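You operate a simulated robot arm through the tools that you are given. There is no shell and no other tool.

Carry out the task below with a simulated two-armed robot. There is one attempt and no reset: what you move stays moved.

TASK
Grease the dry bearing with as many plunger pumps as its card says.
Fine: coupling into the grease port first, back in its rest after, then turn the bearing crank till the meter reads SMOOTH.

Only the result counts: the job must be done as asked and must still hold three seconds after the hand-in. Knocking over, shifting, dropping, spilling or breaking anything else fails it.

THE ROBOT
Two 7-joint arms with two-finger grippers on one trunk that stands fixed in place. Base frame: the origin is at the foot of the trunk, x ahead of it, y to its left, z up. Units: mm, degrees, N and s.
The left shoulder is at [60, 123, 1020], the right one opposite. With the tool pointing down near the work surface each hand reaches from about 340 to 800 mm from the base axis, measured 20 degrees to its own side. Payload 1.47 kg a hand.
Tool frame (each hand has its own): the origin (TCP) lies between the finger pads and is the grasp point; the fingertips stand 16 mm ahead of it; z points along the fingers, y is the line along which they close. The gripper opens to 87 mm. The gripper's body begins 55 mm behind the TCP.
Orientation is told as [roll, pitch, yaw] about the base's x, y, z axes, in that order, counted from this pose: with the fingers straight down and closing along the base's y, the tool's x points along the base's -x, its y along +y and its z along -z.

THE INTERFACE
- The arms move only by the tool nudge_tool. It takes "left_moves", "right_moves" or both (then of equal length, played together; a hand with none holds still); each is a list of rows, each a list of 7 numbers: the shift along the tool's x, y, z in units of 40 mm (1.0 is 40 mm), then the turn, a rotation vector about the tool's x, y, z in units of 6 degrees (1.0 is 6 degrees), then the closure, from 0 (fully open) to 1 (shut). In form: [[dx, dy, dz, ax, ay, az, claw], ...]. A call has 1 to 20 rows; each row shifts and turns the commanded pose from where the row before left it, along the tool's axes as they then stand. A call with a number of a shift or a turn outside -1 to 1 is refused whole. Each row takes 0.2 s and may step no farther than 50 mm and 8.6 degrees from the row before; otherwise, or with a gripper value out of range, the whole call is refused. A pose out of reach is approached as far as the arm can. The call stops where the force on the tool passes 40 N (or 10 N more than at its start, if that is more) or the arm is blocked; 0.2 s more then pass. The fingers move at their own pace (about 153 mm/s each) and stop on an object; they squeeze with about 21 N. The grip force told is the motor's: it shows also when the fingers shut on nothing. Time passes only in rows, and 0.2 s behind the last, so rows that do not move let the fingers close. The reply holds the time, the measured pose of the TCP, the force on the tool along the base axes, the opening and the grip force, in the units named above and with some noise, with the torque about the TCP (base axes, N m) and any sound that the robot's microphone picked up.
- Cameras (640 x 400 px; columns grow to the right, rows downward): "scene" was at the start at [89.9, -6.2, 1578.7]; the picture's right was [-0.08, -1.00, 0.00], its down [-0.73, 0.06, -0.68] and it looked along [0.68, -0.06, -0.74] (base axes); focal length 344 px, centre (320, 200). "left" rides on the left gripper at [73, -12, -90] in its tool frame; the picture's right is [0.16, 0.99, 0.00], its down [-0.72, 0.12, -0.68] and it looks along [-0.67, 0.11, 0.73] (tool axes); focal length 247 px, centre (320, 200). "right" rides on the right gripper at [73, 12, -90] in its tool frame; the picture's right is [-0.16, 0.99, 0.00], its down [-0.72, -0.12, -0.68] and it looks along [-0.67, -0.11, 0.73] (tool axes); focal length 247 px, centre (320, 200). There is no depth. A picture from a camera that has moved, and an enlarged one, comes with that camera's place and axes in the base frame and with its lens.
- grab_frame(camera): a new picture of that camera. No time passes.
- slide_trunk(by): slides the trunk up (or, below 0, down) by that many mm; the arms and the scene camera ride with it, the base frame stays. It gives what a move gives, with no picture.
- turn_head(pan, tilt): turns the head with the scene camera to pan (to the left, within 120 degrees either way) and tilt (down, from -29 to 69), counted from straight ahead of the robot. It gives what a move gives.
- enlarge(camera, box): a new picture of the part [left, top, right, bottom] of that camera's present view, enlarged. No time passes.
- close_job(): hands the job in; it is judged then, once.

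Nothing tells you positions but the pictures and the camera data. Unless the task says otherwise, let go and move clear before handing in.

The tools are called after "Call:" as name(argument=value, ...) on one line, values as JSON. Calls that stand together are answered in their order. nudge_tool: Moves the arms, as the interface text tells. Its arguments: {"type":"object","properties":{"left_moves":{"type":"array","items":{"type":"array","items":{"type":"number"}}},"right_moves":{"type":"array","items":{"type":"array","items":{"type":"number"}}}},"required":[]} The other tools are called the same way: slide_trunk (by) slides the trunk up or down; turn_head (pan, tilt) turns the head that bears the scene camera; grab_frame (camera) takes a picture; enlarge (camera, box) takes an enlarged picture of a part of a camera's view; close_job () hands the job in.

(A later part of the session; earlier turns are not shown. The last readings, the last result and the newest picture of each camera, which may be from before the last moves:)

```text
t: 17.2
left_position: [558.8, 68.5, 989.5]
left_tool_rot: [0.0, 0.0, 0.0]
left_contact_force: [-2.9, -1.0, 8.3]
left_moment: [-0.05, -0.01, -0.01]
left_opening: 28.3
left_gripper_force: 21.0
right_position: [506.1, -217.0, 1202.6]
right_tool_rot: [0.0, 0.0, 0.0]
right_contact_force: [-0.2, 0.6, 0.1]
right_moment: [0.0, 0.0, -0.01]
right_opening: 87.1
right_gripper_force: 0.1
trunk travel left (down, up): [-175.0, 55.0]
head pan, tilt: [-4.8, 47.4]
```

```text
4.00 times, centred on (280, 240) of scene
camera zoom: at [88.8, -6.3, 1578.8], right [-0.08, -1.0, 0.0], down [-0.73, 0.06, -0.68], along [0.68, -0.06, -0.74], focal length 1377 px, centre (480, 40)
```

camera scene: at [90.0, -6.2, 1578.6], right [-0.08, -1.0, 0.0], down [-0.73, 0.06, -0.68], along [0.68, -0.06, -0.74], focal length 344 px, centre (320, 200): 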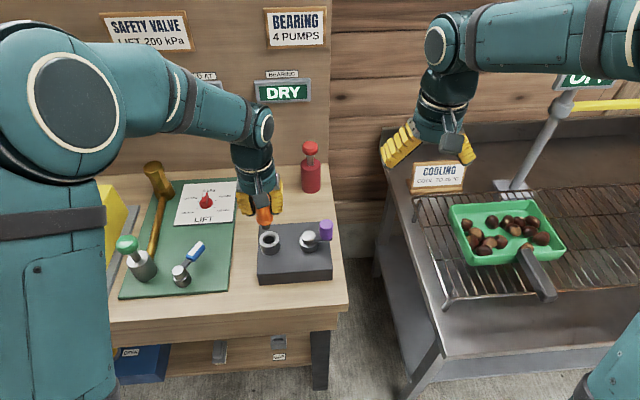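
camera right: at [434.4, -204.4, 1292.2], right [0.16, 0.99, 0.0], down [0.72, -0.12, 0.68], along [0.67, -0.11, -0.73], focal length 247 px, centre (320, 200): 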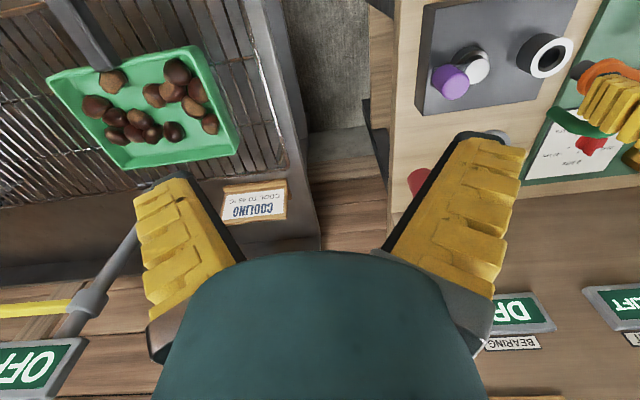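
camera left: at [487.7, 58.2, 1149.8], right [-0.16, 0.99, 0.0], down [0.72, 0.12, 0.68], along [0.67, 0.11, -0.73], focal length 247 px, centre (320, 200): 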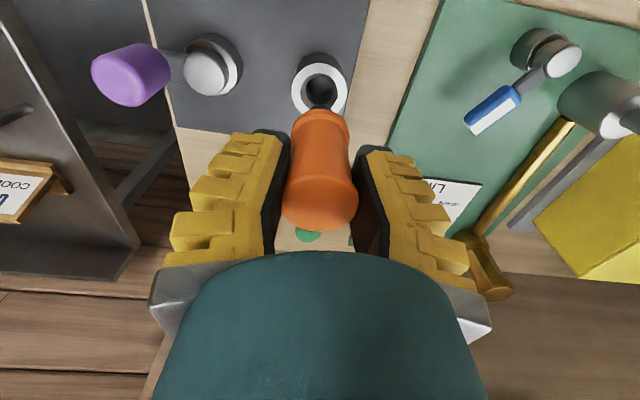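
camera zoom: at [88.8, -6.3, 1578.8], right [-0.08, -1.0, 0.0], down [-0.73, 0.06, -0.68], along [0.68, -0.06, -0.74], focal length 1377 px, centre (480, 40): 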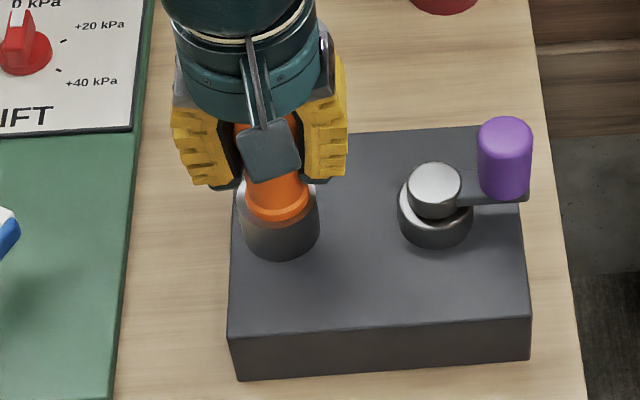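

The upward force rose to 8 N at TCP z 989, so the flange is seated on the port ring. I'll open the fingers gently and lift the left hand straight off.

Call:
nudge_tool(left_moves=[[0, 0, -0.02, 0, 0, 0, 0.9], [0, 0, 0, 0, 0, 0, 0.6], [0, 0, 0, 0, 0, 0, 0.4], [0, 0, 0, 0, 0, 0, 0.2], [0, 0, 0, 0, 0, 0, 0.2]])

Call:
enlarge(camera="left", box=[240, 30, 400, 250])

Call:
enlarge(camera="scene", box=[230, 190, 330, 290])

```text
t: 18.4
left_position: [559.2, 69.3, 989.4]
left_tool_rot: [0.0, 0.0, 0.0]
left_contact_force: [-0.4, 0.0, 0.8]
left_moment: [0.0, -0.02, 0.0]
left_opening: 72.9
left_gripper_force: 2.3
right_position: [506.8, -216.3, 1201.3]
right_tool_rot: [0.0, 0.1, 0.0]
right_contact_force: [0.7, -0.6, 0.1]
right_moment: [-0.03, 0.0, 0.0]
right_opening: 86.8
right_gripper_force: 0.1
trunk travel left (down, up): [-175.0, 55.0]
head pan, tilt: [-4.8, 47.4]
```

```text
1.82 times, centred on (320, 140) of left
camera zoom: at [487.0, 56.6, 1079.1], right [-0.16, 0.99, 0.0], down [0.72, 0.12, 0.68], along [0.67, 0.11, -0.73], focal length 449 px, centre (320, 309)
```

zoom: 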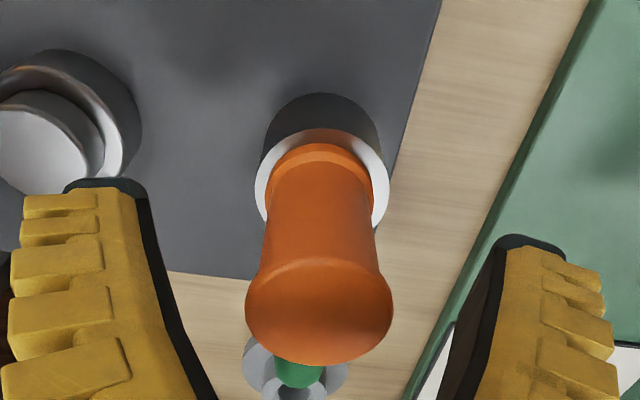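

```text
4.00 times, centred on (280, 240) of scene
camera zoom: at [90.0, -6.2, 1578.7], right [-0.08, -1.0, 0.0], down [-0.73, 0.06, -0.68], along [0.68, -0.06, -0.74], focal length 1377 px, centre (480, 40)
```

zoom: 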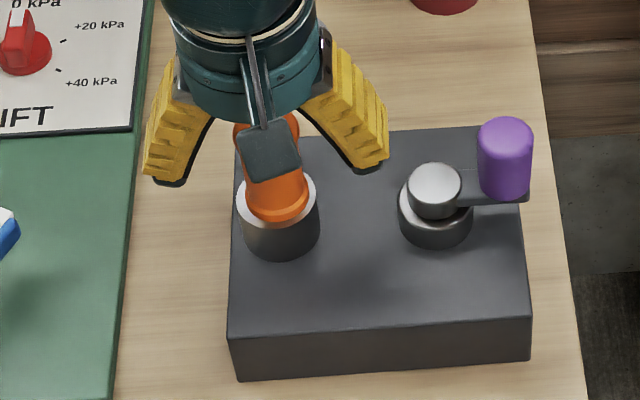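

The coupling stands upright in the port. I'll lift the left hand clear and take it back to its side.

Call:
nudge_tool(left_moves=[[0, 0, -0.4, 0, 0, 0, 0], [0, 0, -0.8, 0, 0, 0, 0], [0, 0, -0.8, 0, 0, 0, 0], [0, 0, -0.8, 0, 0, 0, 0], [0, 0.87, -0.4, 0, 0, 0, 0], [0, 0.87, -0.4, 0, 0, 0, 0], [0, 0.87, -0.4, 0, 0, 0, 0], [0, 0.87, -0.4, 0, 0, 0, 0], [0, 0.87, -0.4, 0, 0, 0, 0], [0, 0.87, -0.4, 0, 0, 0, 0], [0, 0.87, -0.4, 0, 0, 0, 0], [0, 0, 0, 0, 0, 0, 0]])

Call:
grab_frame(camera="scene")

Call:
enlarge(camera="scene", box=[230, 110, 350, 290])

Call:
grab_frame(camera="left")

```text
t: 21.0
left_position: [560.2, 312.8, 1216.7]
left_tool_rot: [0.1, 0.0, 0.0]
left_contact_force: [0.8, 0.9, -0.2]
left_moment: [-0.01, -0.04, -0.01]
left_opening: 87.0
left_gripper_force: 0.1
right_position: [507.7, -215.5, 1200.3]
right_tool_rot: [0.0, -0.1, 0.0]
right_contact_force: [0.6, 0.0, 0.9]
right_moment: [-0.01, 0.0, 0.01]
right_opening: 86.9
right_gripper_force: 0.0
trunk travel left (down, up): [-175.0, 55.0]
head pan, tilt: [-4.8, 47.4]
```

```text
taken
camera scene: at [90.1, -6.8, 1578.6], right [-0.08, -1.0, 0.0], down [-0.73, 0.06, -0.68], along [0.67, -0.06, -0.74], focal length 344 px, centre (320, 200)
```

scene: 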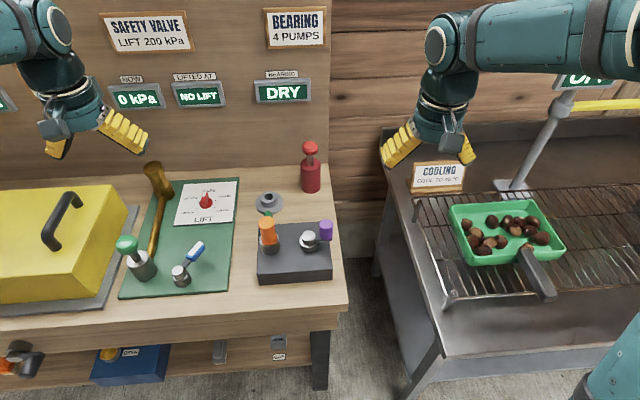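

```text
2.22 times, centred on (290, 200) of scene
camera zoom: at [90.1, -6.8, 1578.6], right [-0.08, -1.0, 0.0], down [-0.73, 0.06, -0.68], along [0.67, -0.06, -0.74], focal length 765 px, centre (387, 200)
```

zoom: 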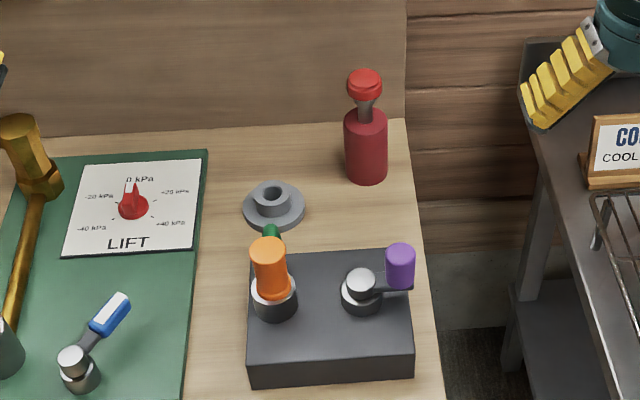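

```text
taken
camera left: at [487.2, 299.7, 1304.9], right [-0.16, 0.99, 0.0], down [0.72, 0.12, 0.68], along [0.67, 0.11, -0.73], focal length 247 px, centre (320, 200)
```

left: 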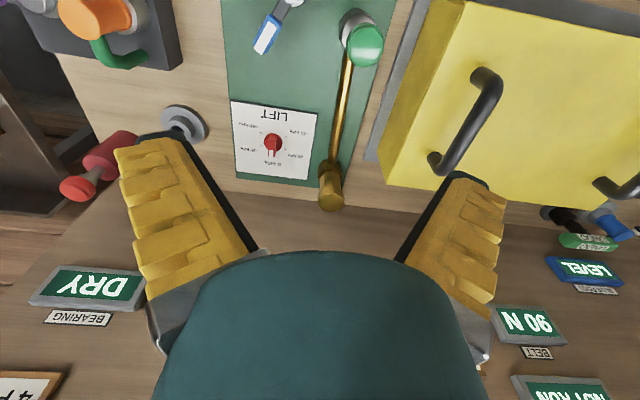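

The coupling is in the port and the left hand is clear. Next is the pump: its plunger cap is near [804, -40, 1009], close to the reach limit, so I'll bring the right hand up with fingers shut and tilted forward 30°.

Call:
nudge_tool(right_moves=[[-0.8, 0.5, 0.21, 0, 0, 0, 0.5], [-0.8, 0.5, 0.21, 0, 0, 0, 1], [-0.8, 0.5, 0.21, 0, 0, 0, 1], [-0.8, 0.5, 0.21, 0, 0, 0, 1], [-0.8, 0.5, 0.21, 0, 0, 0, 1], [-0.8, 0.5, 0.21, 0, 0, 0, 1], [0, 0, 0, 0, -1, 0, 1], [0, 0, 0, 0, -1, 0, 1], [0, 0, 0, 0, -1, 0, 1], [0, 0, 0, 0, -1, 0, 1], [0, 0, 0, 0, -1, 0, 1], [0, 0, 0, 0, 0, 0, 1]])

Call:
grab_frame(camera="right")

Call:
grab_frame(camera="scene")

```text
t: 23.6
left_position: [559.8, 312.6, 1215.2]
left_tool_rot: [-0.1, 0.1, -0.1]
left_contact_force: [-0.1, -0.4, -0.4]
left_moment: [0.0, 0.0, -0.02]
left_opening: 86.9
left_gripper_force: 0.0
right_position: [698.3, -95.7, 1151.7]
right_tool_rot: [-0.1, -30.2, 0.1]
right_contact_force: [0.3, -0.9, 0.3]
right_moment: [-0.01, -0.01, -0.01]
right_opening: 0.0
right_gripper_force: 20.9
trunk travel left (down, up): [-175.0, 55.0]
head pan, tilt: [-4.8, 47.4]
```

```text
taken
camera right: at [591.2, -84.2, 1193.0], right [0.14, 0.99, 0.08], down [0.29, -0.12, 0.95], along [0.95, -0.11, -0.3], focal length 247 px, centre (320, 200)
```

right: 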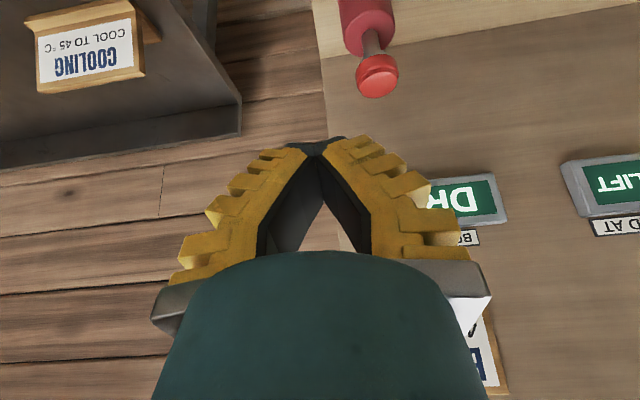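

```text
taken
camera scene: at [90.4, -6.3, 1578.6], right [-0.08, -1.0, 0.0], down [-0.73, 0.06, -0.68], along [0.67, -0.06, -0.74], focal length 344 px, centre (320, 200)
```

scene: 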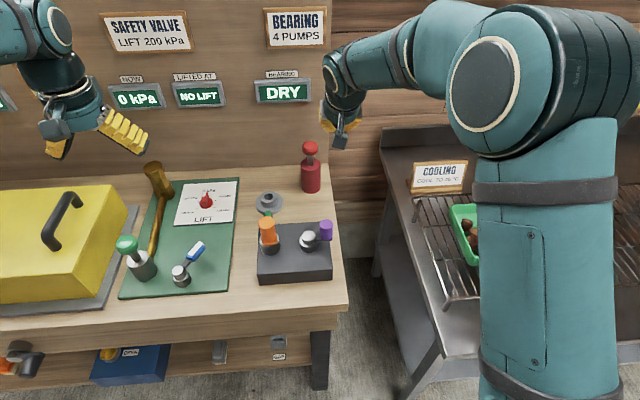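

Call:
enlarge(camera="right", box=[310, 0, 430, 120])

Call:
enlarge(camera="scene", box=[270, 80, 370, 210])

```text
3.33 times, centred on (370, 60) of right
camera zoom: at [591.2, -84.2, 1193.0], right [0.14, 0.99, 0.08], down [0.29, -0.12, 0.95], along [0.95, -0.11, -0.3], focal length 823 px, centre (153, 667)
```

zoom: 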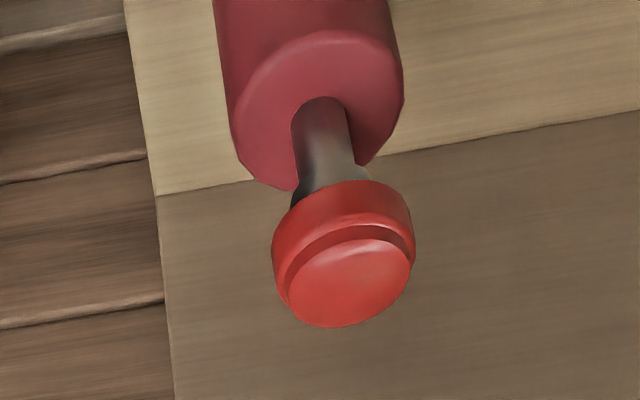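

```text
3.08 times, centred on (320, 145) of scene
camera zoom: at [90.4, -6.3, 1578.6], right [-0.08, -1.0, 0.0], down [-0.73, 0.06, -0.68], along [0.67, -0.06, -0.74], focal length 1059 px, centre (320, 369)
```

zoom: 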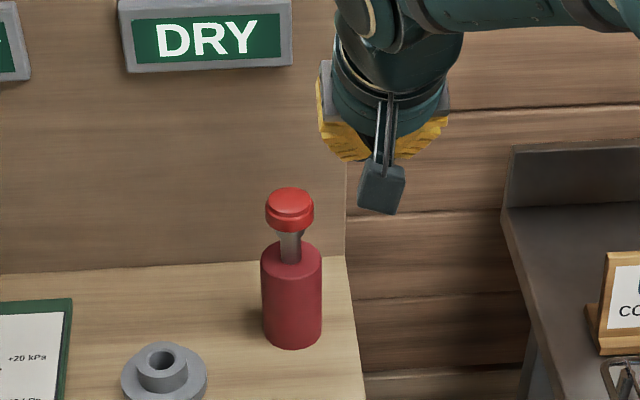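

The plunger cap's top center works out at about [797, -40, 1017]. I'll move the shut, tilted fingertips to about 40 mm above it and check alignment.

Call:
nudge_tool(right_moves=[[-0.348, 0.348, 0.719, 0, 0, 0, 1], [-0.348, 0.348, 0.719, 0, 0, 0, 1], [-0.348, 0.348, 0.719, 0, 0, 0, 1], [-0.348, 0.348, 0.719, 0, 0, 0, 1], [0, 0, 0, 0, 0, 0, 1], [0, 0, 0, 0, 0, 0, 1]])

Call:
grab_frame(camera="right")

Call:
enlarge(camera="scene", box=[260, 80, 370, 210])

Call:
grab_frame(camera="left")

```text
t: 25.0
left_position: [560.1, 312.1, 1215.2]
left_tool_rot: [0.0, 0.1, 0.0]
left_contact_force: [-0.3, -0.2, 1.2]
left_moment: [-0.01, 0.0, -0.03]
left_opening: 87.2
left_gripper_force: 0.0
right_position: [803.7, -40.4, 1080.7]
right_tool_rot: [0.0, -29.9, -0.1]
right_contact_force: [-0.2, 0.4, 0.1]
right_moment: [0.04, -0.03, 0.0]
right_opening: 0.0
right_gripper_force: 21.7
trunk travel left (down, up): [-175.0, 55.0]
head pan, tilt: [-4.8, 47.4]
```

```text
taken
camera right: at [697.5, -29.1, 1122.7], right [0.14, 0.99, 0.08], down [0.29, -0.12, 0.95], along [0.95, -0.11, -0.3], focal length 247 px, centre (320, 200)
```

right: 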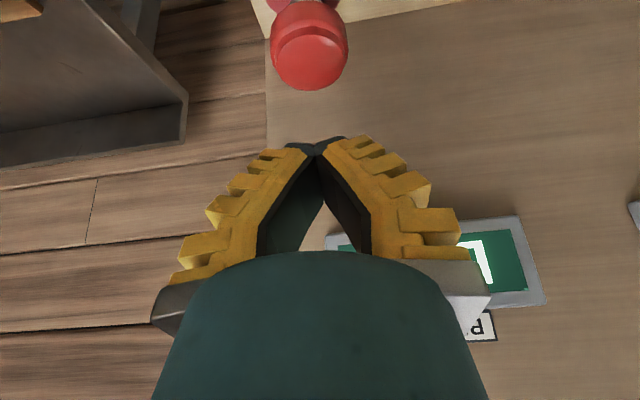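

```text
3.08 times, centred on (315, 145) of scene
camera zoom: at [90.5, -6.0, 1578.6], right [-0.08, -1.0, 0.0], down [-0.73, 0.06, -0.68], along [0.67, -0.06, -0.74], focal length 1059 px, centre (335, 369)
```

zoom: 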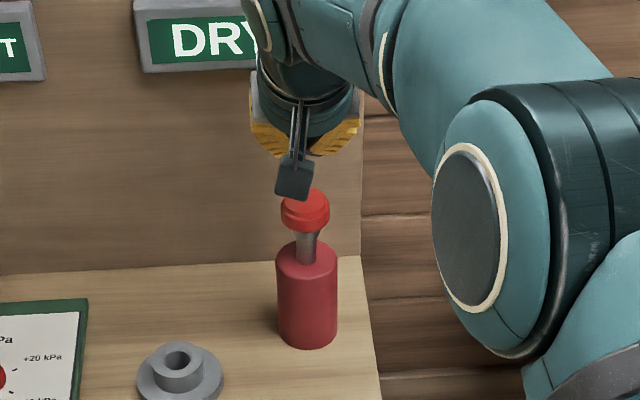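

```text
taken
camera left: at [487.6, 300.1, 1304.4], right [-0.16, 0.99, 0.0], down [0.72, 0.12, 0.68], along [0.67, 0.11, -0.73], focal length 247 px, centre (320, 200)
```

left: 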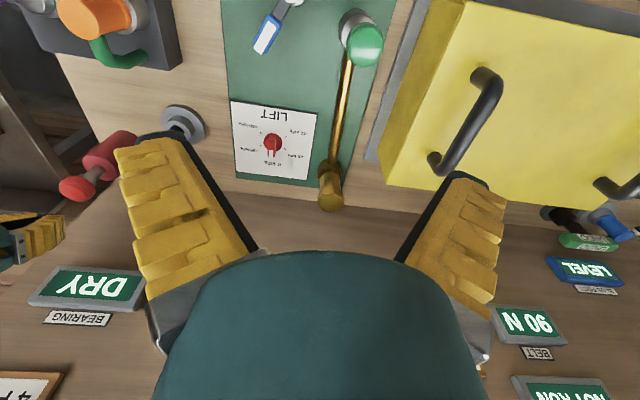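

Alignment looks good: the cap top is at about [798.5, -39, 1015] and my lowest fingertip edge is right above it. I'll lower to just short of contact.

Call:
nudge_tool(right_moves=[[0.1, 0.03, 0.227, 0, 0, 0, 1], [0.125, 0, 0.2165, 0, 0, 0, 1], [0.125, 0, 0.2165, 0, 0, 0, 1], [0.06, 0, 0.108, 0, 0, 0, 1], [0, 0, 0, 0, 0, 0, 1]])

Call:
grab_frame(camera="right")

Call:
enlarge(camera="scene", box=[260, 80, 370, 210])

```text
t: 26.2
left_position: [559.5, 312.5, 1215.3]
left_tool_rot: [0.0, -0.1, 0.1]
left_contact_force: [0.4, 0.0, 0.6]
left_moment: [0.02, 0.02, -0.01]
left_opening: 86.9
left_gripper_force: 0.1
right_position: [806.5, -38.7, 1046.0]
right_tool_rot: [0.0, -30.1, 0.0]
right_contact_force: [-0.8, 0.0, 0.2]
right_moment: [-0.02, 0.01, 0.0]
right_opening: 0.0
right_gripper_force: 20.7
trunk travel left (down, up): [-175.0, 55.0]
head pan, tilt: [-4.8, 47.4]
```

```text
taken
camera right: at [698.2, -27.6, 1087.1], right [0.14, 0.99, 0.08], down [0.29, -0.12, 0.95], along [0.95, -0.11, -0.3], focal length 247 px, centre (320, 200)
```

right: 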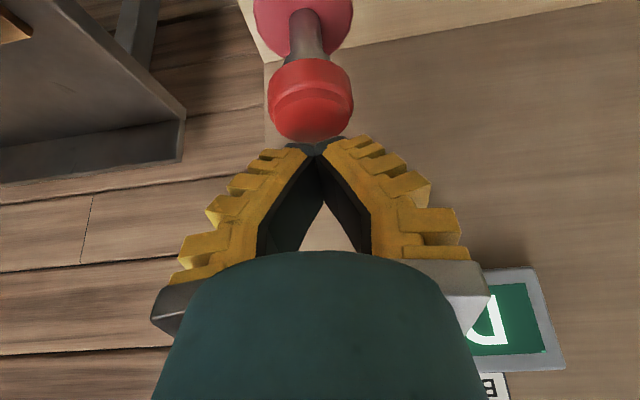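

```text
3.08 times, centred on (315, 145) of scene
camera zoom: at [90.0, -6.2, 1578.7], right [-0.08, -1.0, 0.0], down [-0.73, 0.06, -0.68], along [0.68, -0.06, -0.74], focal length 1059 px, centre (335, 369)
```

zoom: 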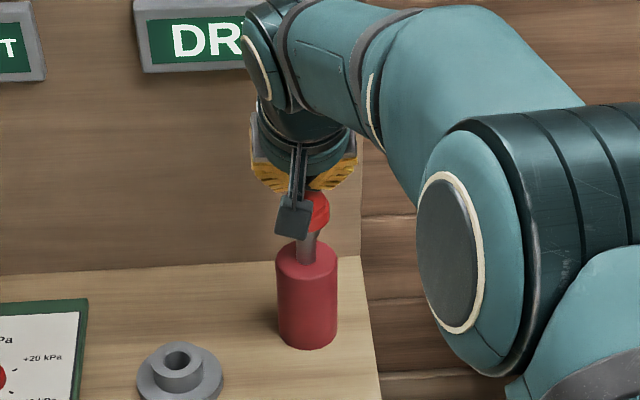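

Call:
nudge_tool(right_moves=[[0.05, 0, 0.0866, 0, 0, 0, 1], [0.05, 0, 0.0866, 0, 0, 0, 1], [0.05, 0, 0.0866, 0, 0, 0, 1], [0, 0, 0, 0, 0, 0, 1]])

Call:
grab_frame(camera="right")

```text
t: 27.2
left_position: [559.1, 312.2, 1215.0]
left_tool_rot: [0.0, -0.1, 0.0]
left_contact_force: [0.3, 0.0, 0.0]
left_moment: [0.01, 0.02, -0.01]
left_opening: 87.0
left_gripper_force: 0.1
right_position: [807.4, -38.6, 1032.7]
right_tool_rot: [0.0, -29.9, -0.1]
right_contact_force: [0.7, 0.6, 0.0]
right_moment: [0.0, -0.01, 0.0]
right_opening: 0.0
right_gripper_force: 21.1
trunk travel left (down, up): [-175.0, 55.0]
head pan, tilt: [-4.8, 47.4]
```

```text
taken
camera right: at [699.0, -27.4, 1075.2], right [0.14, 0.99, 0.08], down [0.29, -0.12, 0.95], along [0.95, -0.11, -0.3], focal length 247 px, centre (320, 200)
```

right: 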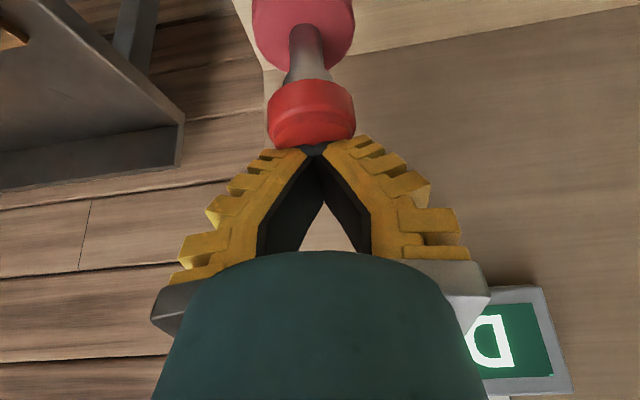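

Call:
enlarge(camera="right", box=[250, 60, 380, 180])

Call:
enlarge(camera="left", box=[0, 110, 160, 270])

Call:
enlarge(camera="scene", box=[280, 110, 350, 200])

```text
3.33 times, centred on (315, 120) of right
camera zoom: at [699.0, -27.4, 1075.2], right [0.14, 0.99, 0.08], down [0.29, -0.12, 0.95], along [0.95, -0.11, -0.3], focal length 823 px, centre (337, 467)
```

zoom: 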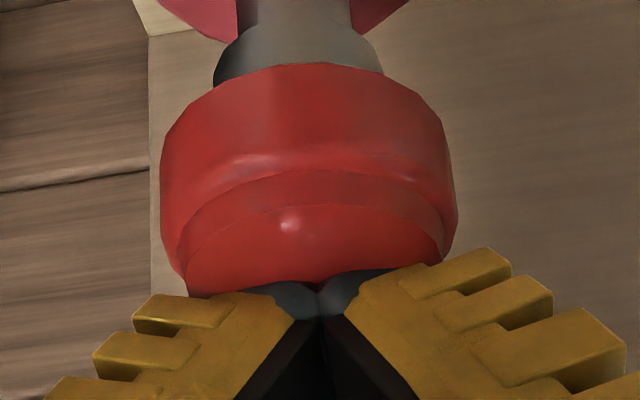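

```text
2.50 times, centred on (80, 190) of left
camera zoom: at [487.0, 299.9, 1304.6], right [-0.16, 0.99, 0.0], down [0.72, 0.12, 0.68], along [0.67, 0.11, -0.73], focal length 617 px, centre (920, 225)
```

zoom: 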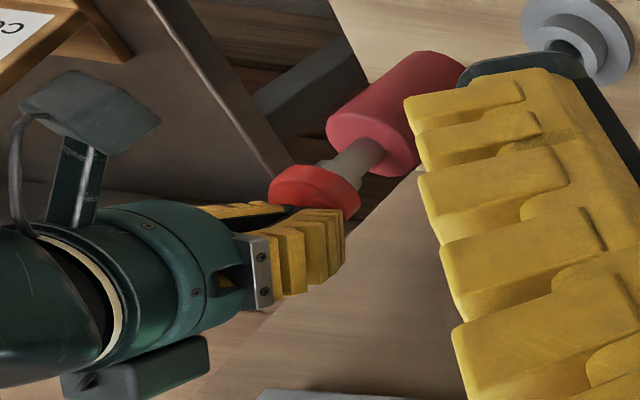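

```text
4.44 times, centred on (315, 155) of scene
camera zoom: at [89.8, -6.2, 1578.7], right [-0.08, -1.0, 0.0], down [-0.73, 0.06, -0.68], along [0.68, -0.06, -0.74], focal length 1530 px, centre (342, 400)
```

zoom: 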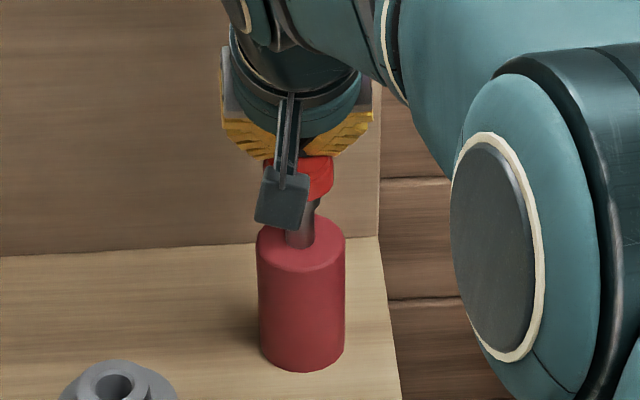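

The fingertips are over the middle of the cap but not touching yet. I'll keep going down in 4 mm steps and watch for force.

Call:
nudge_tool(right_moves=[[0.05, 0, 0.0866, 0, 0, 0, 1], [0.05, 0, 0.0866, 0, 0, 0, 1], [0, 0, 0, 0, 0, 0, 1]])

Call:
enlarge(camera="right", box=[250, 60, 380, 180])

Call:
enlarge(camera="left", box=[0, 110, 160, 270])

```text
t: 28.0
left_position: [558.9, 313.3, 1215.6]
left_tool_rot: [0.0, -0.2, 0.0]
left_contact_force: [-0.5, 0.2, 0.1]
left_moment: [-0.01, 0.02, 0.01]
left_opening: 87.0
left_gripper_force: 0.0
right_position: [807.1, -38.7, 1026.1]
right_tool_rot: [0.0, -29.9, 0.0]
right_contact_force: [-0.5, 0.3, 2.1]
right_moment: [0.0, 0.02, 0.02]
right_opening: 0.2
right_gripper_force: 20.9
trunk travel left (down, up): [-175.0, 55.0]
head pan, tilt: [-4.8, 47.4]
```

```text
3.33 times, centred on (315, 120) of right
camera zoom: at [698.9, -27.4, 1067.4], right [0.14, 0.99, 0.08], down [0.29, -0.12, 0.95], along [0.95, -0.11, -0.3], focal length 823 px, centre (337, 467)
```

zoom: 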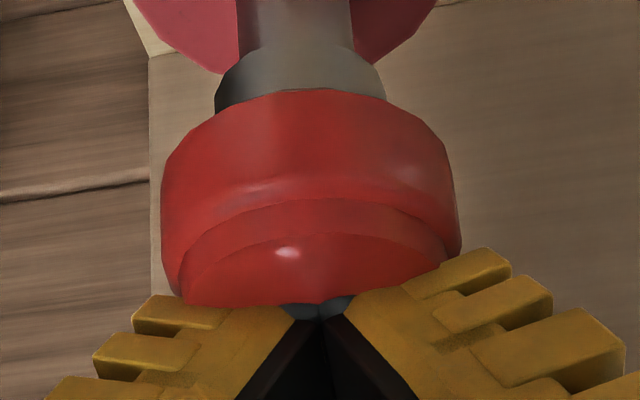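

```text
2.50 times, centred on (80, 190) of left
camera zoom: at [486.9, 300.0, 1304.7], right [-0.16, 0.99, 0.0], down [0.72, 0.12, 0.68], along [0.67, 0.11, -0.73], focal length 617 px, centre (920, 225)
```

zoom: 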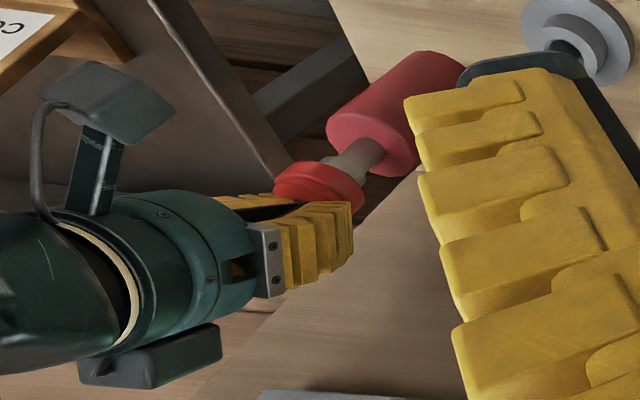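

Contact at TCP z ≈ 1026 with 2 N. I'll press the plunger down in steps now to learn its stroke.

Call:
nudge_tool(right_moves=[[0.05, 0, 0.0866, 0, 0, 0, 1], [0.05, 0, 0.0866, 0, 0, 0, 1], [0, 0, 0, 0, 0, 0, 1]])

Call:
enlarge(camera="left", box=[0, 110, 160, 270])

Call:
enlarge(camera="right", box=[250, 60, 380, 180])

```text
t: 28.8
left_position: [559.6, 313.1, 1216.0]
left_tool_rot: [-0.1, -0.1, 0.1]
left_contact_force: [0.1, -0.5, 0.1]
left_moment: [0.03, 0.0, -0.01]
left_opening: 87.1
left_gripper_force: 0.0
right_position: [805.6, -38.6, 1018.0]
right_tool_rot: [0.0, -30.1, 0.0]
right_contact_force: [2.3, -0.6, 3.7]
right_moment: [-0.1, -0.02, 0.01]
right_opening: 0.0
right_gripper_force: 27.9
trunk travel left (down, up): [-175.0, 55.0]
head pan, tilt: [-4.8, 47.4]
```

```text
2.50 times, centred on (80, 190) of left
camera zoom: at [486.9, 300.0, 1304.7], right [-0.16, 0.99, 0.0], down [0.72, 0.12, 0.68], along [0.67, 0.11, -0.73], focal length 617 px, centre (920, 225)
```

zoom: 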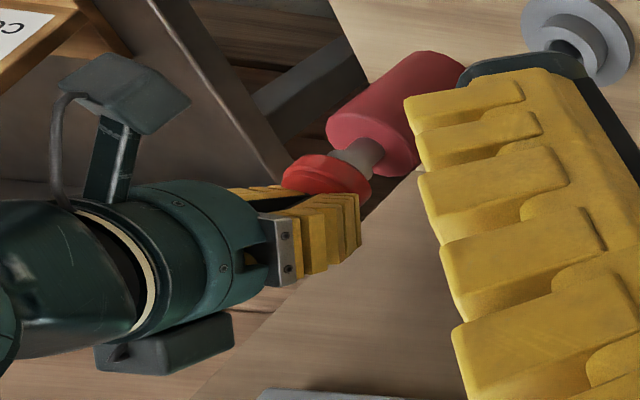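

```text
3.33 times, centred on (315, 120) of right
camera zoom: at [698.9, -27.3, 1059.5], right [0.14, 0.99, 0.08], down [0.29, -0.12, 0.95], along [0.95, -0.11, -0.3], focal length 823 px, centre (337, 467)
```

zoom: 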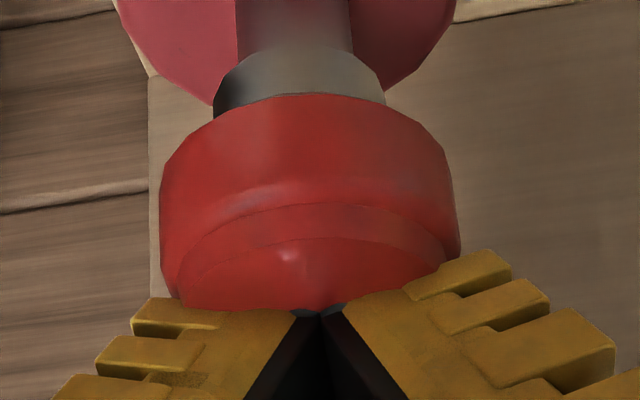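

The plunger is going down under about 4 N, with the cap following the fingertips. I'll press further.

Call:
nudge_tool(right_moves=[[0.05, 0, 0.0866, 0, 0, 0, 1], [0.05, 0, 0.0866, 0, 0, 0, 1], [0.05, 0, 0.0866, 0, 0, 0, 1], [0, 0, 0, 0, 0, 0, 1]])

Call:
enlarge(camera="left", box=[0, 110, 160, 270])

Call:
enlarge(camera="right", box=[250, 40, 380, 180])

```text
t: 29.8
left_position: [559.3, 313.5, 1215.9]
left_tool_rot: [0.0, -0.2, 0.0]
left_contact_force: [1.1, 0.8, 0.6]
left_moment: [0.03, 0.01, 0.02]
left_opening: 86.8
left_gripper_force: 0.1
right_position: [806.4, -39.0, 1005.6]
right_tool_rot: [0.0, -30.1, 0.0]
right_contact_force: [3.1, 0.8, 7.0]
right_moment: [-0.03, -0.03, -0.01]
right_opening: 6.0
right_gripper_force: 28.2
trunk travel left (down, up): [-175.0, 55.0]
head pan, tilt: [-4.8, 47.4]
```

```text
2.50 times, centred on (80, 190) of left
camera zoom: at [486.6, 300.0, 1304.8], right [-0.16, 0.99, 0.0], down [0.72, 0.12, 0.68], along [0.67, 0.11, -0.73], focal length 617 px, centre (920, 225)
```

zoom: 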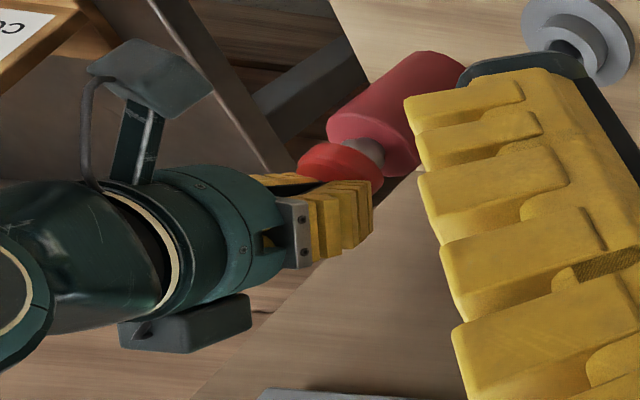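

```text
2.86 times, centred on (315, 110) of right
camera zoom: at [698.5, -27.4, 1047.0], right [0.14, 0.99, 0.08], down [0.29, -0.12, 0.95], along [0.95, -0.11, -0.3], focal length 706 px, centre (334, 457)
```

zoom: 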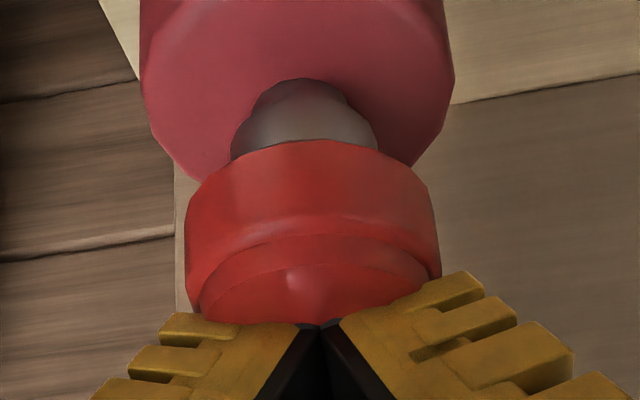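

The plunger is about 20 mm down at 7 N, and the fingers are being spread slightly. I'll press on in smaller steps toward the end of the stroke.

Call:
nudge_tool(right_moves=[[0.0375, 0, 0.065, 0, 0, 0, 1], [0.0375, 0, 0.065, 0, 0, 0, 1], [0, 0, 0, 0, 0, 0, 1]])

Call:
enlarge(camera="left", box=[0, 110, 160, 270])

Call:
enlarge(camera="right", box=[250, 40, 380, 180])

```text
t: 30.6
left_position: [558.4, 312.9, 1216.8]
left_tool_rot: [0.0, -0.1, 0.1]
left_contact_force: [-0.2, 0.9, -0.2]
left_moment: [0.02, -0.04, 0.02]
left_opening: 87.1
left_gripper_force: 0.0
right_position: [805.9, -39.0, 999.8]
right_tool_rot: [0.0, -30.1, 0.0]
right_contact_force: [1.0, 2.7, 9.0]
right_moment: [-0.02, -0.01, 0.01]
right_opening: 6.1
right_gripper_force: 28.2
trunk travel left (down, up): [-175.0, 55.0]
head pan, tilt: [-4.8, 47.4]
heard: click
```

```text
2.50 times, centred on (80, 190) of left
camera zoom: at [486.4, 300.2, 1304.8], right [-0.16, 0.99, 0.0], down [0.72, 0.12, 0.68], along [0.67, 0.11, -0.73], focal length 617 px, centre (920, 225)
```

zoom: 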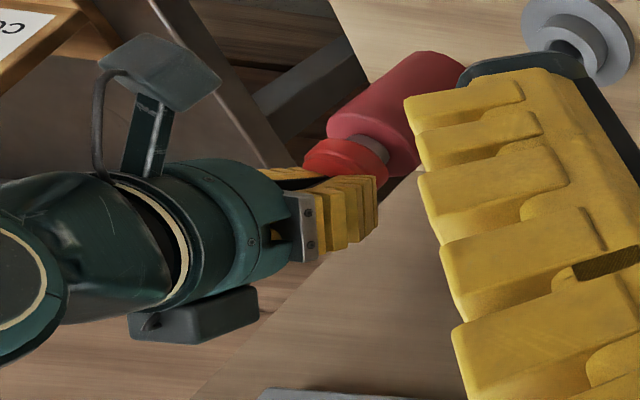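

```text
2.86 times, centred on (315, 110) of right
camera zoom: at [698.3, -27.7, 1041.6], right [0.14, 0.99, 0.08], down [0.29, -0.12, 0.95], along [0.95, -0.11, -0.3], focal length 706 px, centre (334, 457)
```

zoom: 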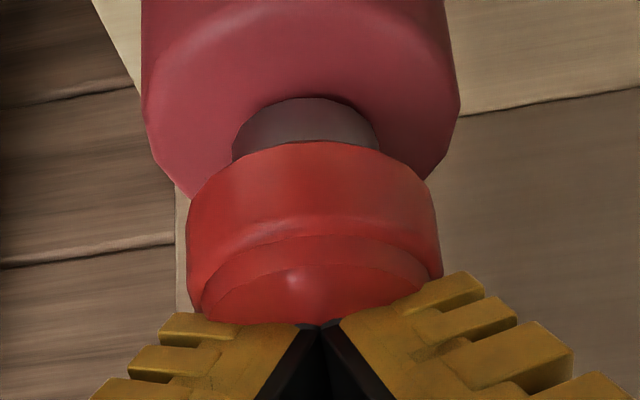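

A click was heard, which I take as pump 1. Now I'll let the plunger rise fully, lifting just clear of the cap, and check that it returned.

Call:
nudge_tool(right_moves=[[-0.15, 0, -0.26, 0, 0, 0, 1], [-0.15, 0, -0.26, 0, 0, 0, 1], [-0.15, 0, -0.26, 0, 0, 0, 1], [0, 0, 0, 0, 0, 0, 1]])

Call:
enlarge(camera="left", box=[0, 110, 160, 270])

Call:
enlarge(camera="right", box=[250, 40, 380, 180])

Call:
grab_frame(camera="scene")

```text
t: 31.6
left_position: [559.7, 311.7, 1215.1]
left_tool_rot: [0.0, 0.0, 0.0]
left_contact_force: [-0.1, -0.5, 0.3]
left_moment: [0.0, -0.03, 0.0]
left_opening: 86.8
left_gripper_force: 0.1
right_position: [806.5, -38.7, 1033.9]
right_tool_rot: [-0.1, -29.9, 0.1]
right_contact_force: [0.6, 0.5, 1.0]
right_moment: [0.0, -0.02, -0.02]
right_opening: 0.3
right_gripper_force: 28.0
trunk travel left (down, up): [-175.0, 55.0]
head pan, tilt: [-4.8, 47.4]
```

```text
2.50 times, centred on (80, 190) of left
camera zoom: at [487.3, 300.0, 1304.5], right [-0.16, 0.99, 0.0], down [0.72, 0.12, 0.68], along [0.67, 0.11, -0.73], focal length 617 px, centre (920, 225)
```

zoom: 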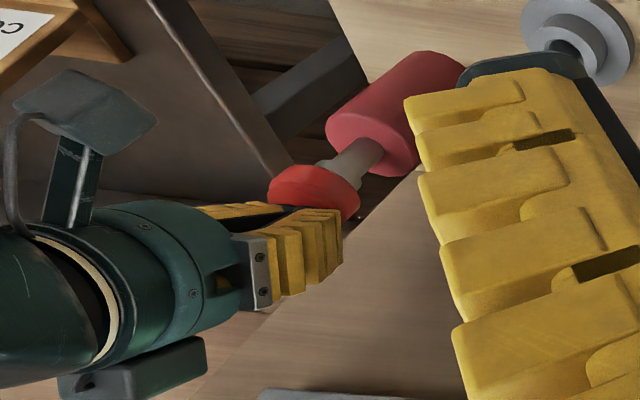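

```text
2.86 times, centred on (315, 110) of right
camera zoom: at [698.4, -27.4, 1076.2], right [0.14, 0.99, 0.08], down [0.29, -0.12, 0.95], along [0.95, -0.11, -0.3], focal length 706 px, centre (334, 457)
```

zoom: 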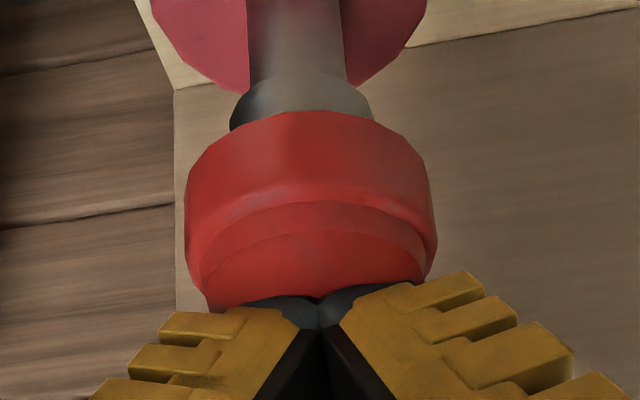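

```text
taken
camera scene: at [90.1, -6.2, 1578.6], right [-0.08, -1.0, 0.0], down [-0.73, 0.06, -0.68], along [0.67, -0.06, -0.74], focal length 344 px, centre (320, 200)
```

scene: 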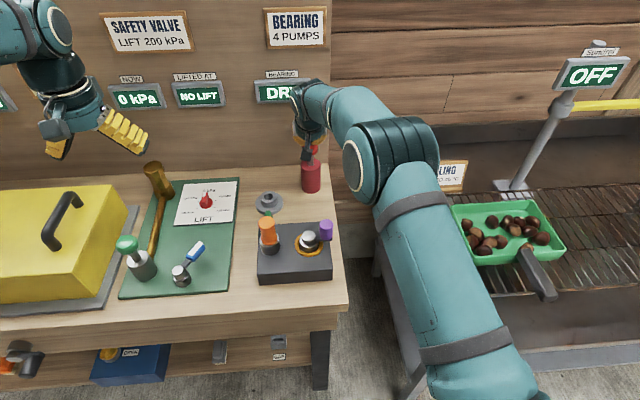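

The plunger sprang back up, and an orange ring of grease appeared at the bearing. I'll do press 2 to the same depth plus 2 mm, then release.

Call:
nudge_tool(right_moves=[[0.15, 0, 0.26, 0, 0, 0, 1], [0.15, 0, 0.26, 0, 0, 0, 1], [0.15, 0, 0.26, 0, 0, 0, 1], [0.025, 0, 0.043, 0, 0, 0, 1], [0, 0, 0, 0, 0, 0, 1]])

Call:
enlarge(camera="scene", box=[230, 110, 350, 290])

Call:
enlarge(camera="right", box=[250, 40, 380, 180])

```text
t: 32.8
left_position: [558.2, 312.9, 1216.1]
left_tool_rot: [0.0, -0.1, 0.0]
left_contact_force: [0.2, 0.8, 0.2]
left_moment: [0.01, -0.03, -0.05]
left_opening: 86.8
left_gripper_force: 0.1
right_position: [804.9, -40.2, 997.2]
right_tool_rot: [0.0, -30.1, 0.0]
right_contact_force: [2.2, 2.0, 9.3]
right_moment: [-0.05, 0.0, 0.01]
right_opening: 5.9
right_gripper_force: 28.1
trunk travel left (down, up): [-175.0, 55.0]
head pan, tilt: [-4.8, 47.4]
heard: click
```

```text
2.22 times, centred on (290, 200) of scene
camera zoom: at [89.2, -5.9, 1578.7], right [-0.08, -1.0, 0.0], down [-0.73, 0.06, -0.68], along [0.68, -0.06, -0.74], focal length 765 px, centre (387, 200)
```

zoom: 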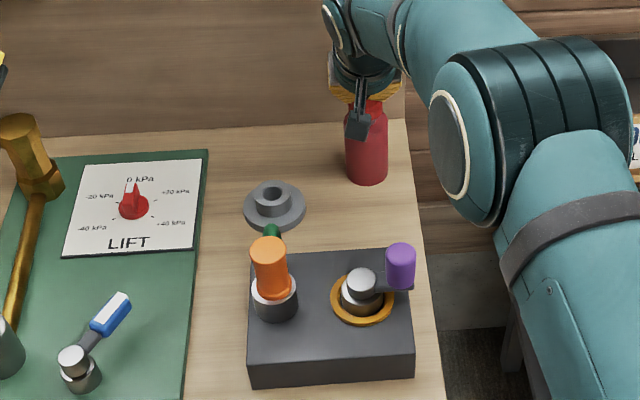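

```text
2.86 times, centred on (315, 110) of right
camera zoom: at [698.7, -27.5, 1039.3], right [0.14, 0.99, 0.08], down [0.28, -0.12, 0.95], along [0.95, -0.11, -0.3], focal length 706 px, centre (334, 457)
```

zoom: 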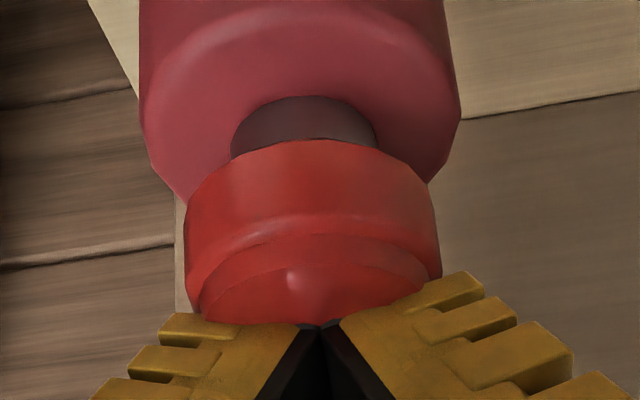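

A second click, so that's two pumps. I'll release fully again and confirm.

Call:
nudge_tool(right_moves=[[-0.15, 0, -0.26, 0, 0, 0, 1], [-0.15, 0, -0.26, 0, 0, 0, 1], [-0.15, 0, -0.26, 0, 0, 0, 1], [-0.025, 0, -0.043, 0, 0, 0, 1], [0, 0, 0, 0, 0, 0, 1]])

Call:
enlarge(camera="right", box=[250, 40, 380, 180])

Call:
enlarge(camera="scene", box=[230, 110, 350, 290])

```text
t: 34.0
left_position: [560.5, 311.8, 1215.8]
left_tool_rot: [0.0, -0.1, 0.0]
left_contact_force: [0.9, 0.1, 0.8]
left_moment: [0.0, 0.01, 0.03]
left_opening: 87.2
left_gripper_force: 0.0
right_position: [805.2, -39.3, 1035.1]
right_tool_rot: [0.0, -30.0, 0.1]
right_contact_force: [0.0, 0.7, 0.0]
right_moment: [0.02, 0.0, 0.02]
right_opening: 0.1
right_gripper_force: 28.2
trunk travel left (down, up): [-175.0, 55.0]
head pan, tilt: [-4.8, 47.4]
```

```text
2.86 times, centred on (315, 110) of right
camera zoom: at [698.4, -27.6, 1076.5], right [0.14, 0.99, 0.08], down [0.29, -0.12, 0.95], along [0.95, -0.11, -0.3], focal length 706 px, centre (334, 457)
```

zoom: 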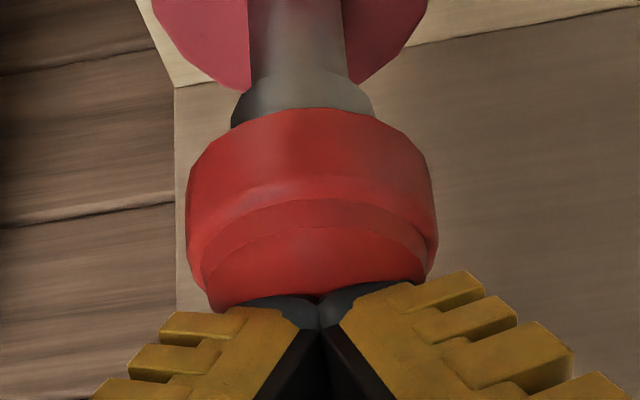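

```text
2.22 times, centred on (290, 200) of scene
camera zoom: at [89.8, -6.3, 1578.7], right [-0.08, -1.0, 0.0], down [-0.73, 0.06, -0.68], along [0.68, -0.06, -0.74], focal length 765 px, centre (387, 200)
```

zoom: 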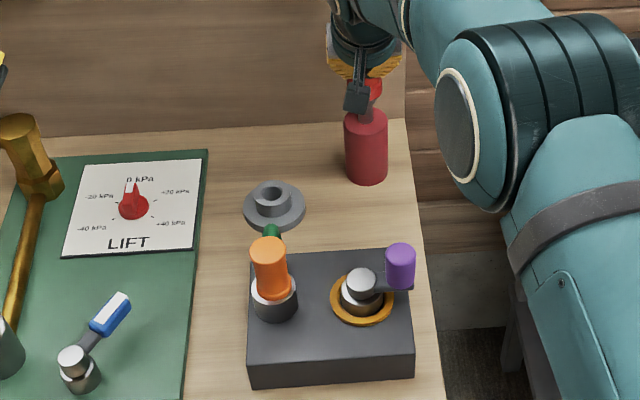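

The plunger is back up and the pump hasn't shifted. Press 3 now.

Call:
nudge_tool(right_moves=[[0.15, 0, 0.26, 0, 0, 0, 1], [0.15, 0, 0.26, 0, 0, 0, 1], [0.15, 0, 0.26, 0, 0, 0, 1], [0.025, 0, 0.043, 0, 0, 0, 1], [0, 0, 0, 0, 0, 0, 1]])

```text
t: 35.2
left_position: [558.2, 311.8, 1216.3]
left_tool_rot: [0.1, -0.1, -0.1]
left_contact_force: [-0.1, -0.2, -0.2]
left_moment: [0.02, 0.0, 0.04]
left_opening: 87.2
left_gripper_force: 0.0
right_position: [805.2, -39.5, 997.9]
right_tool_rot: [0.0, -30.0, -0.1]
right_contact_force: [3.4, -1.6, 8.7]
right_moment: [-0.03, 0.03, 0.04]
right_opening: 5.9
right_gripper_force: 28.2
trunk travel left (down, up): [-175.0, 55.0]
head pan, tilt: [-4.8, 47.4]
heard: click
```

The third click came. I'll release fully and confirm the plunger is back up.

Call:
nudge_tool(right_moves=[[-0.15, 0, -0.26, 0, 0, 0, 1], [-0.15, 0, -0.26, 0, 0, 0, 1], [-0.15, 0, -0.26, 0, 0, 0, 1], [-0.025, 0, -0.043, 0, 0, 0, 1], [0, 0, 0, 0, 0, 0, 1]])

Call:
enlarge(camera="right", box=[250, 40, 380, 180])

```text
t: 36.4
left_position: [558.9, 312.9, 1214.9]
left_tool_rot: [-0.1, -0.1, 0.0]
left_contact_force: [-0.4, 0.0, 0.5]
left_moment: [0.03, 0.01, 0.0]
left_opening: 87.1
left_gripper_force: 0.1
right_position: [807.3, -40.3, 1035.4]
right_tool_rot: [0.0, -30.0, -0.1]
right_contact_force: [-0.2, 0.0, 1.2]
right_moment: [-0.03, 0.02, 0.01]
right_opening: 0.0
right_gripper_force: 27.9
trunk travel left (down, up): [-175.0, 55.0]
head pan, tilt: [-4.8, 47.4]
```

```text
2.86 times, centred on (315, 110) of right
camera zoom: at [698.8, -27.2, 1076.6], right [0.14, 0.99, 0.08], down [0.29, -0.12, 0.95], along [0.95, -0.11, -0.3], focal length 706 px, centre (334, 457)
```

zoom: 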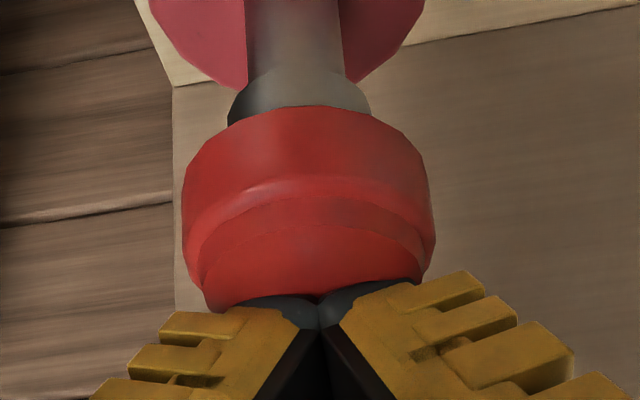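

The plunger is up again, so here is press 4, the last one.

Call:
nudge_tool(right_moves=[[0.15, 0, 0.26, 0, 0, 0, 1], [0.15, 0, 0.26, 0, 0, 0, 1], [0.15, 0, 0.26, 0, 0, 0, 1], [0.025, 0, 0.043, 0, 0, 0, 1], [0, 0, 0, 0, 0, 0, 1]])

```text
t: 37.6
left_position: [558.1, 312.1, 1215.2]
left_tool_rot: [0.1, -0.2, 0.1]
left_contact_force: [-0.2, 1.0, -0.2]
left_moment: [0.01, 0.03, -0.03]
left_opening: 87.0
left_gripper_force: 0.0
right_position: [806.9, -38.5, 997.4]
right_tool_rot: [-0.1, -30.1, 0.0]
right_contact_force: [2.4, -0.1, 9.0]
right_moment: [-0.08, -0.01, 0.02]
right_opening: 6.1
right_gripper_force: 27.8
trunk travel left (down, up): [-175.0, 55.0]
head pan, tilt: [-4.8, 47.4]
heard: click
```

Fourth click: all four pumps are done. I'll lift well clear of the plunger, back the right hand off and straighten it, and return it to its side.

Call:
nudge_tool(right_moves=[[-0.15, 0, -0.26, 0, 0, 0, 1], [-0.15, 0, -0.26, 0, 0, 0, 1], [-0.15, 0, -0.26, 0, 0, 0, 1], [-0.3, 0, -0.52, 0, 0, 0, 1], [-0.3, 0, -0.52, 0, 0, 0, 1], [-0.3, 0, -0.52, 0, 0, 0, 1], [-0.3, 0, -0.52, 0, 0, 0, 1], [0.7, -0.4, -0.4, 0, 0, 0, 1], [0.7, -0.4, -0.4, 0, 0, 0, 1], [0.7, -0.4, -0.4, 0, 0, 0, 1], [0, 0, 0, 0, 1, 0, 0.5], [0, 0, 0, 0, 1, 0, 0], [0, 0, 0, 0, 1, 0, 0], [0, 0, 0, 0, 1, 0, 0], [0, 0, 0, 0, 1, 0, 0], [0, 0, 0, 0, 0, 0, 0]])

Call:
grab_frame(camera="scene")

Call:
grab_frame(camera="right")

```text
t: 41.0
left_position: [560.2, 312.6, 1215.9]
left_tool_rot: [0.0, -0.1, 0.0]
left_contact_force: [0.3, 0.4, -0.1]
left_moment: [-0.02, -0.04, -0.02]
left_opening: 86.9
left_gripper_force: 0.2
right_position: [709.5, -86.9, 1129.3]
right_tool_rot: [0.0, -0.1, 0.0]
right_contact_force: [-0.5, 0.4, 0.1]
right_moment: [0.04, 0.0, 0.02]
right_opening: 86.9
right_gripper_force: 0.0
trunk travel left (down, up): [-175.0, 55.0]
head pan, tilt: [-4.8, 47.4]
```

```text
taken
camera scene: at [89.1, -6.3, 1578.7], right [-0.08, -1.0, 0.0], down [-0.73, 0.06, -0.68], along [0.68, -0.06, -0.74], focal length 344 px, centre (320, 200)
```

scene: 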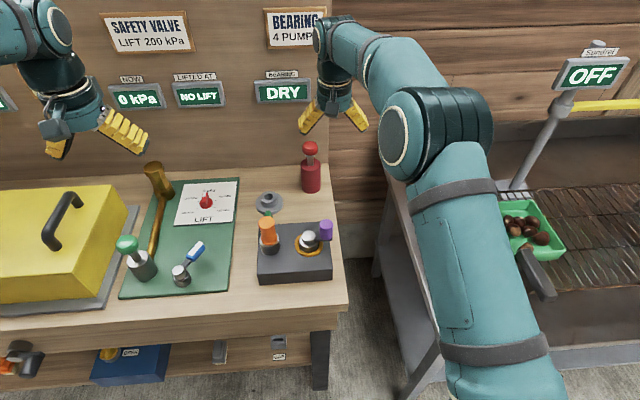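

```text
taken
camera right: at [636.5, -75.1, 1219.5], right [0.16, 0.99, 0.0], down [0.72, -0.12, 0.68], along [0.67, -0.11, -0.73], focal length 247 px, centre (320, 200)
```

right: 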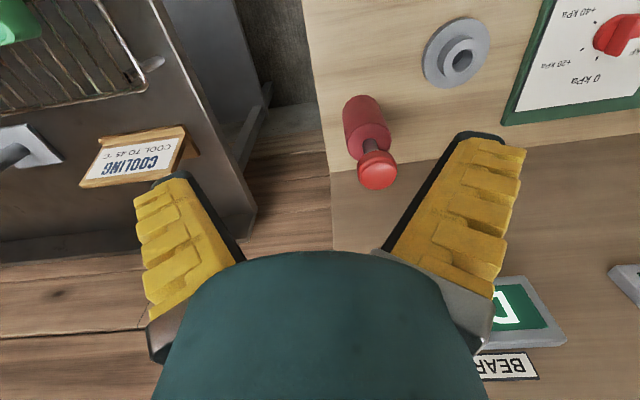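

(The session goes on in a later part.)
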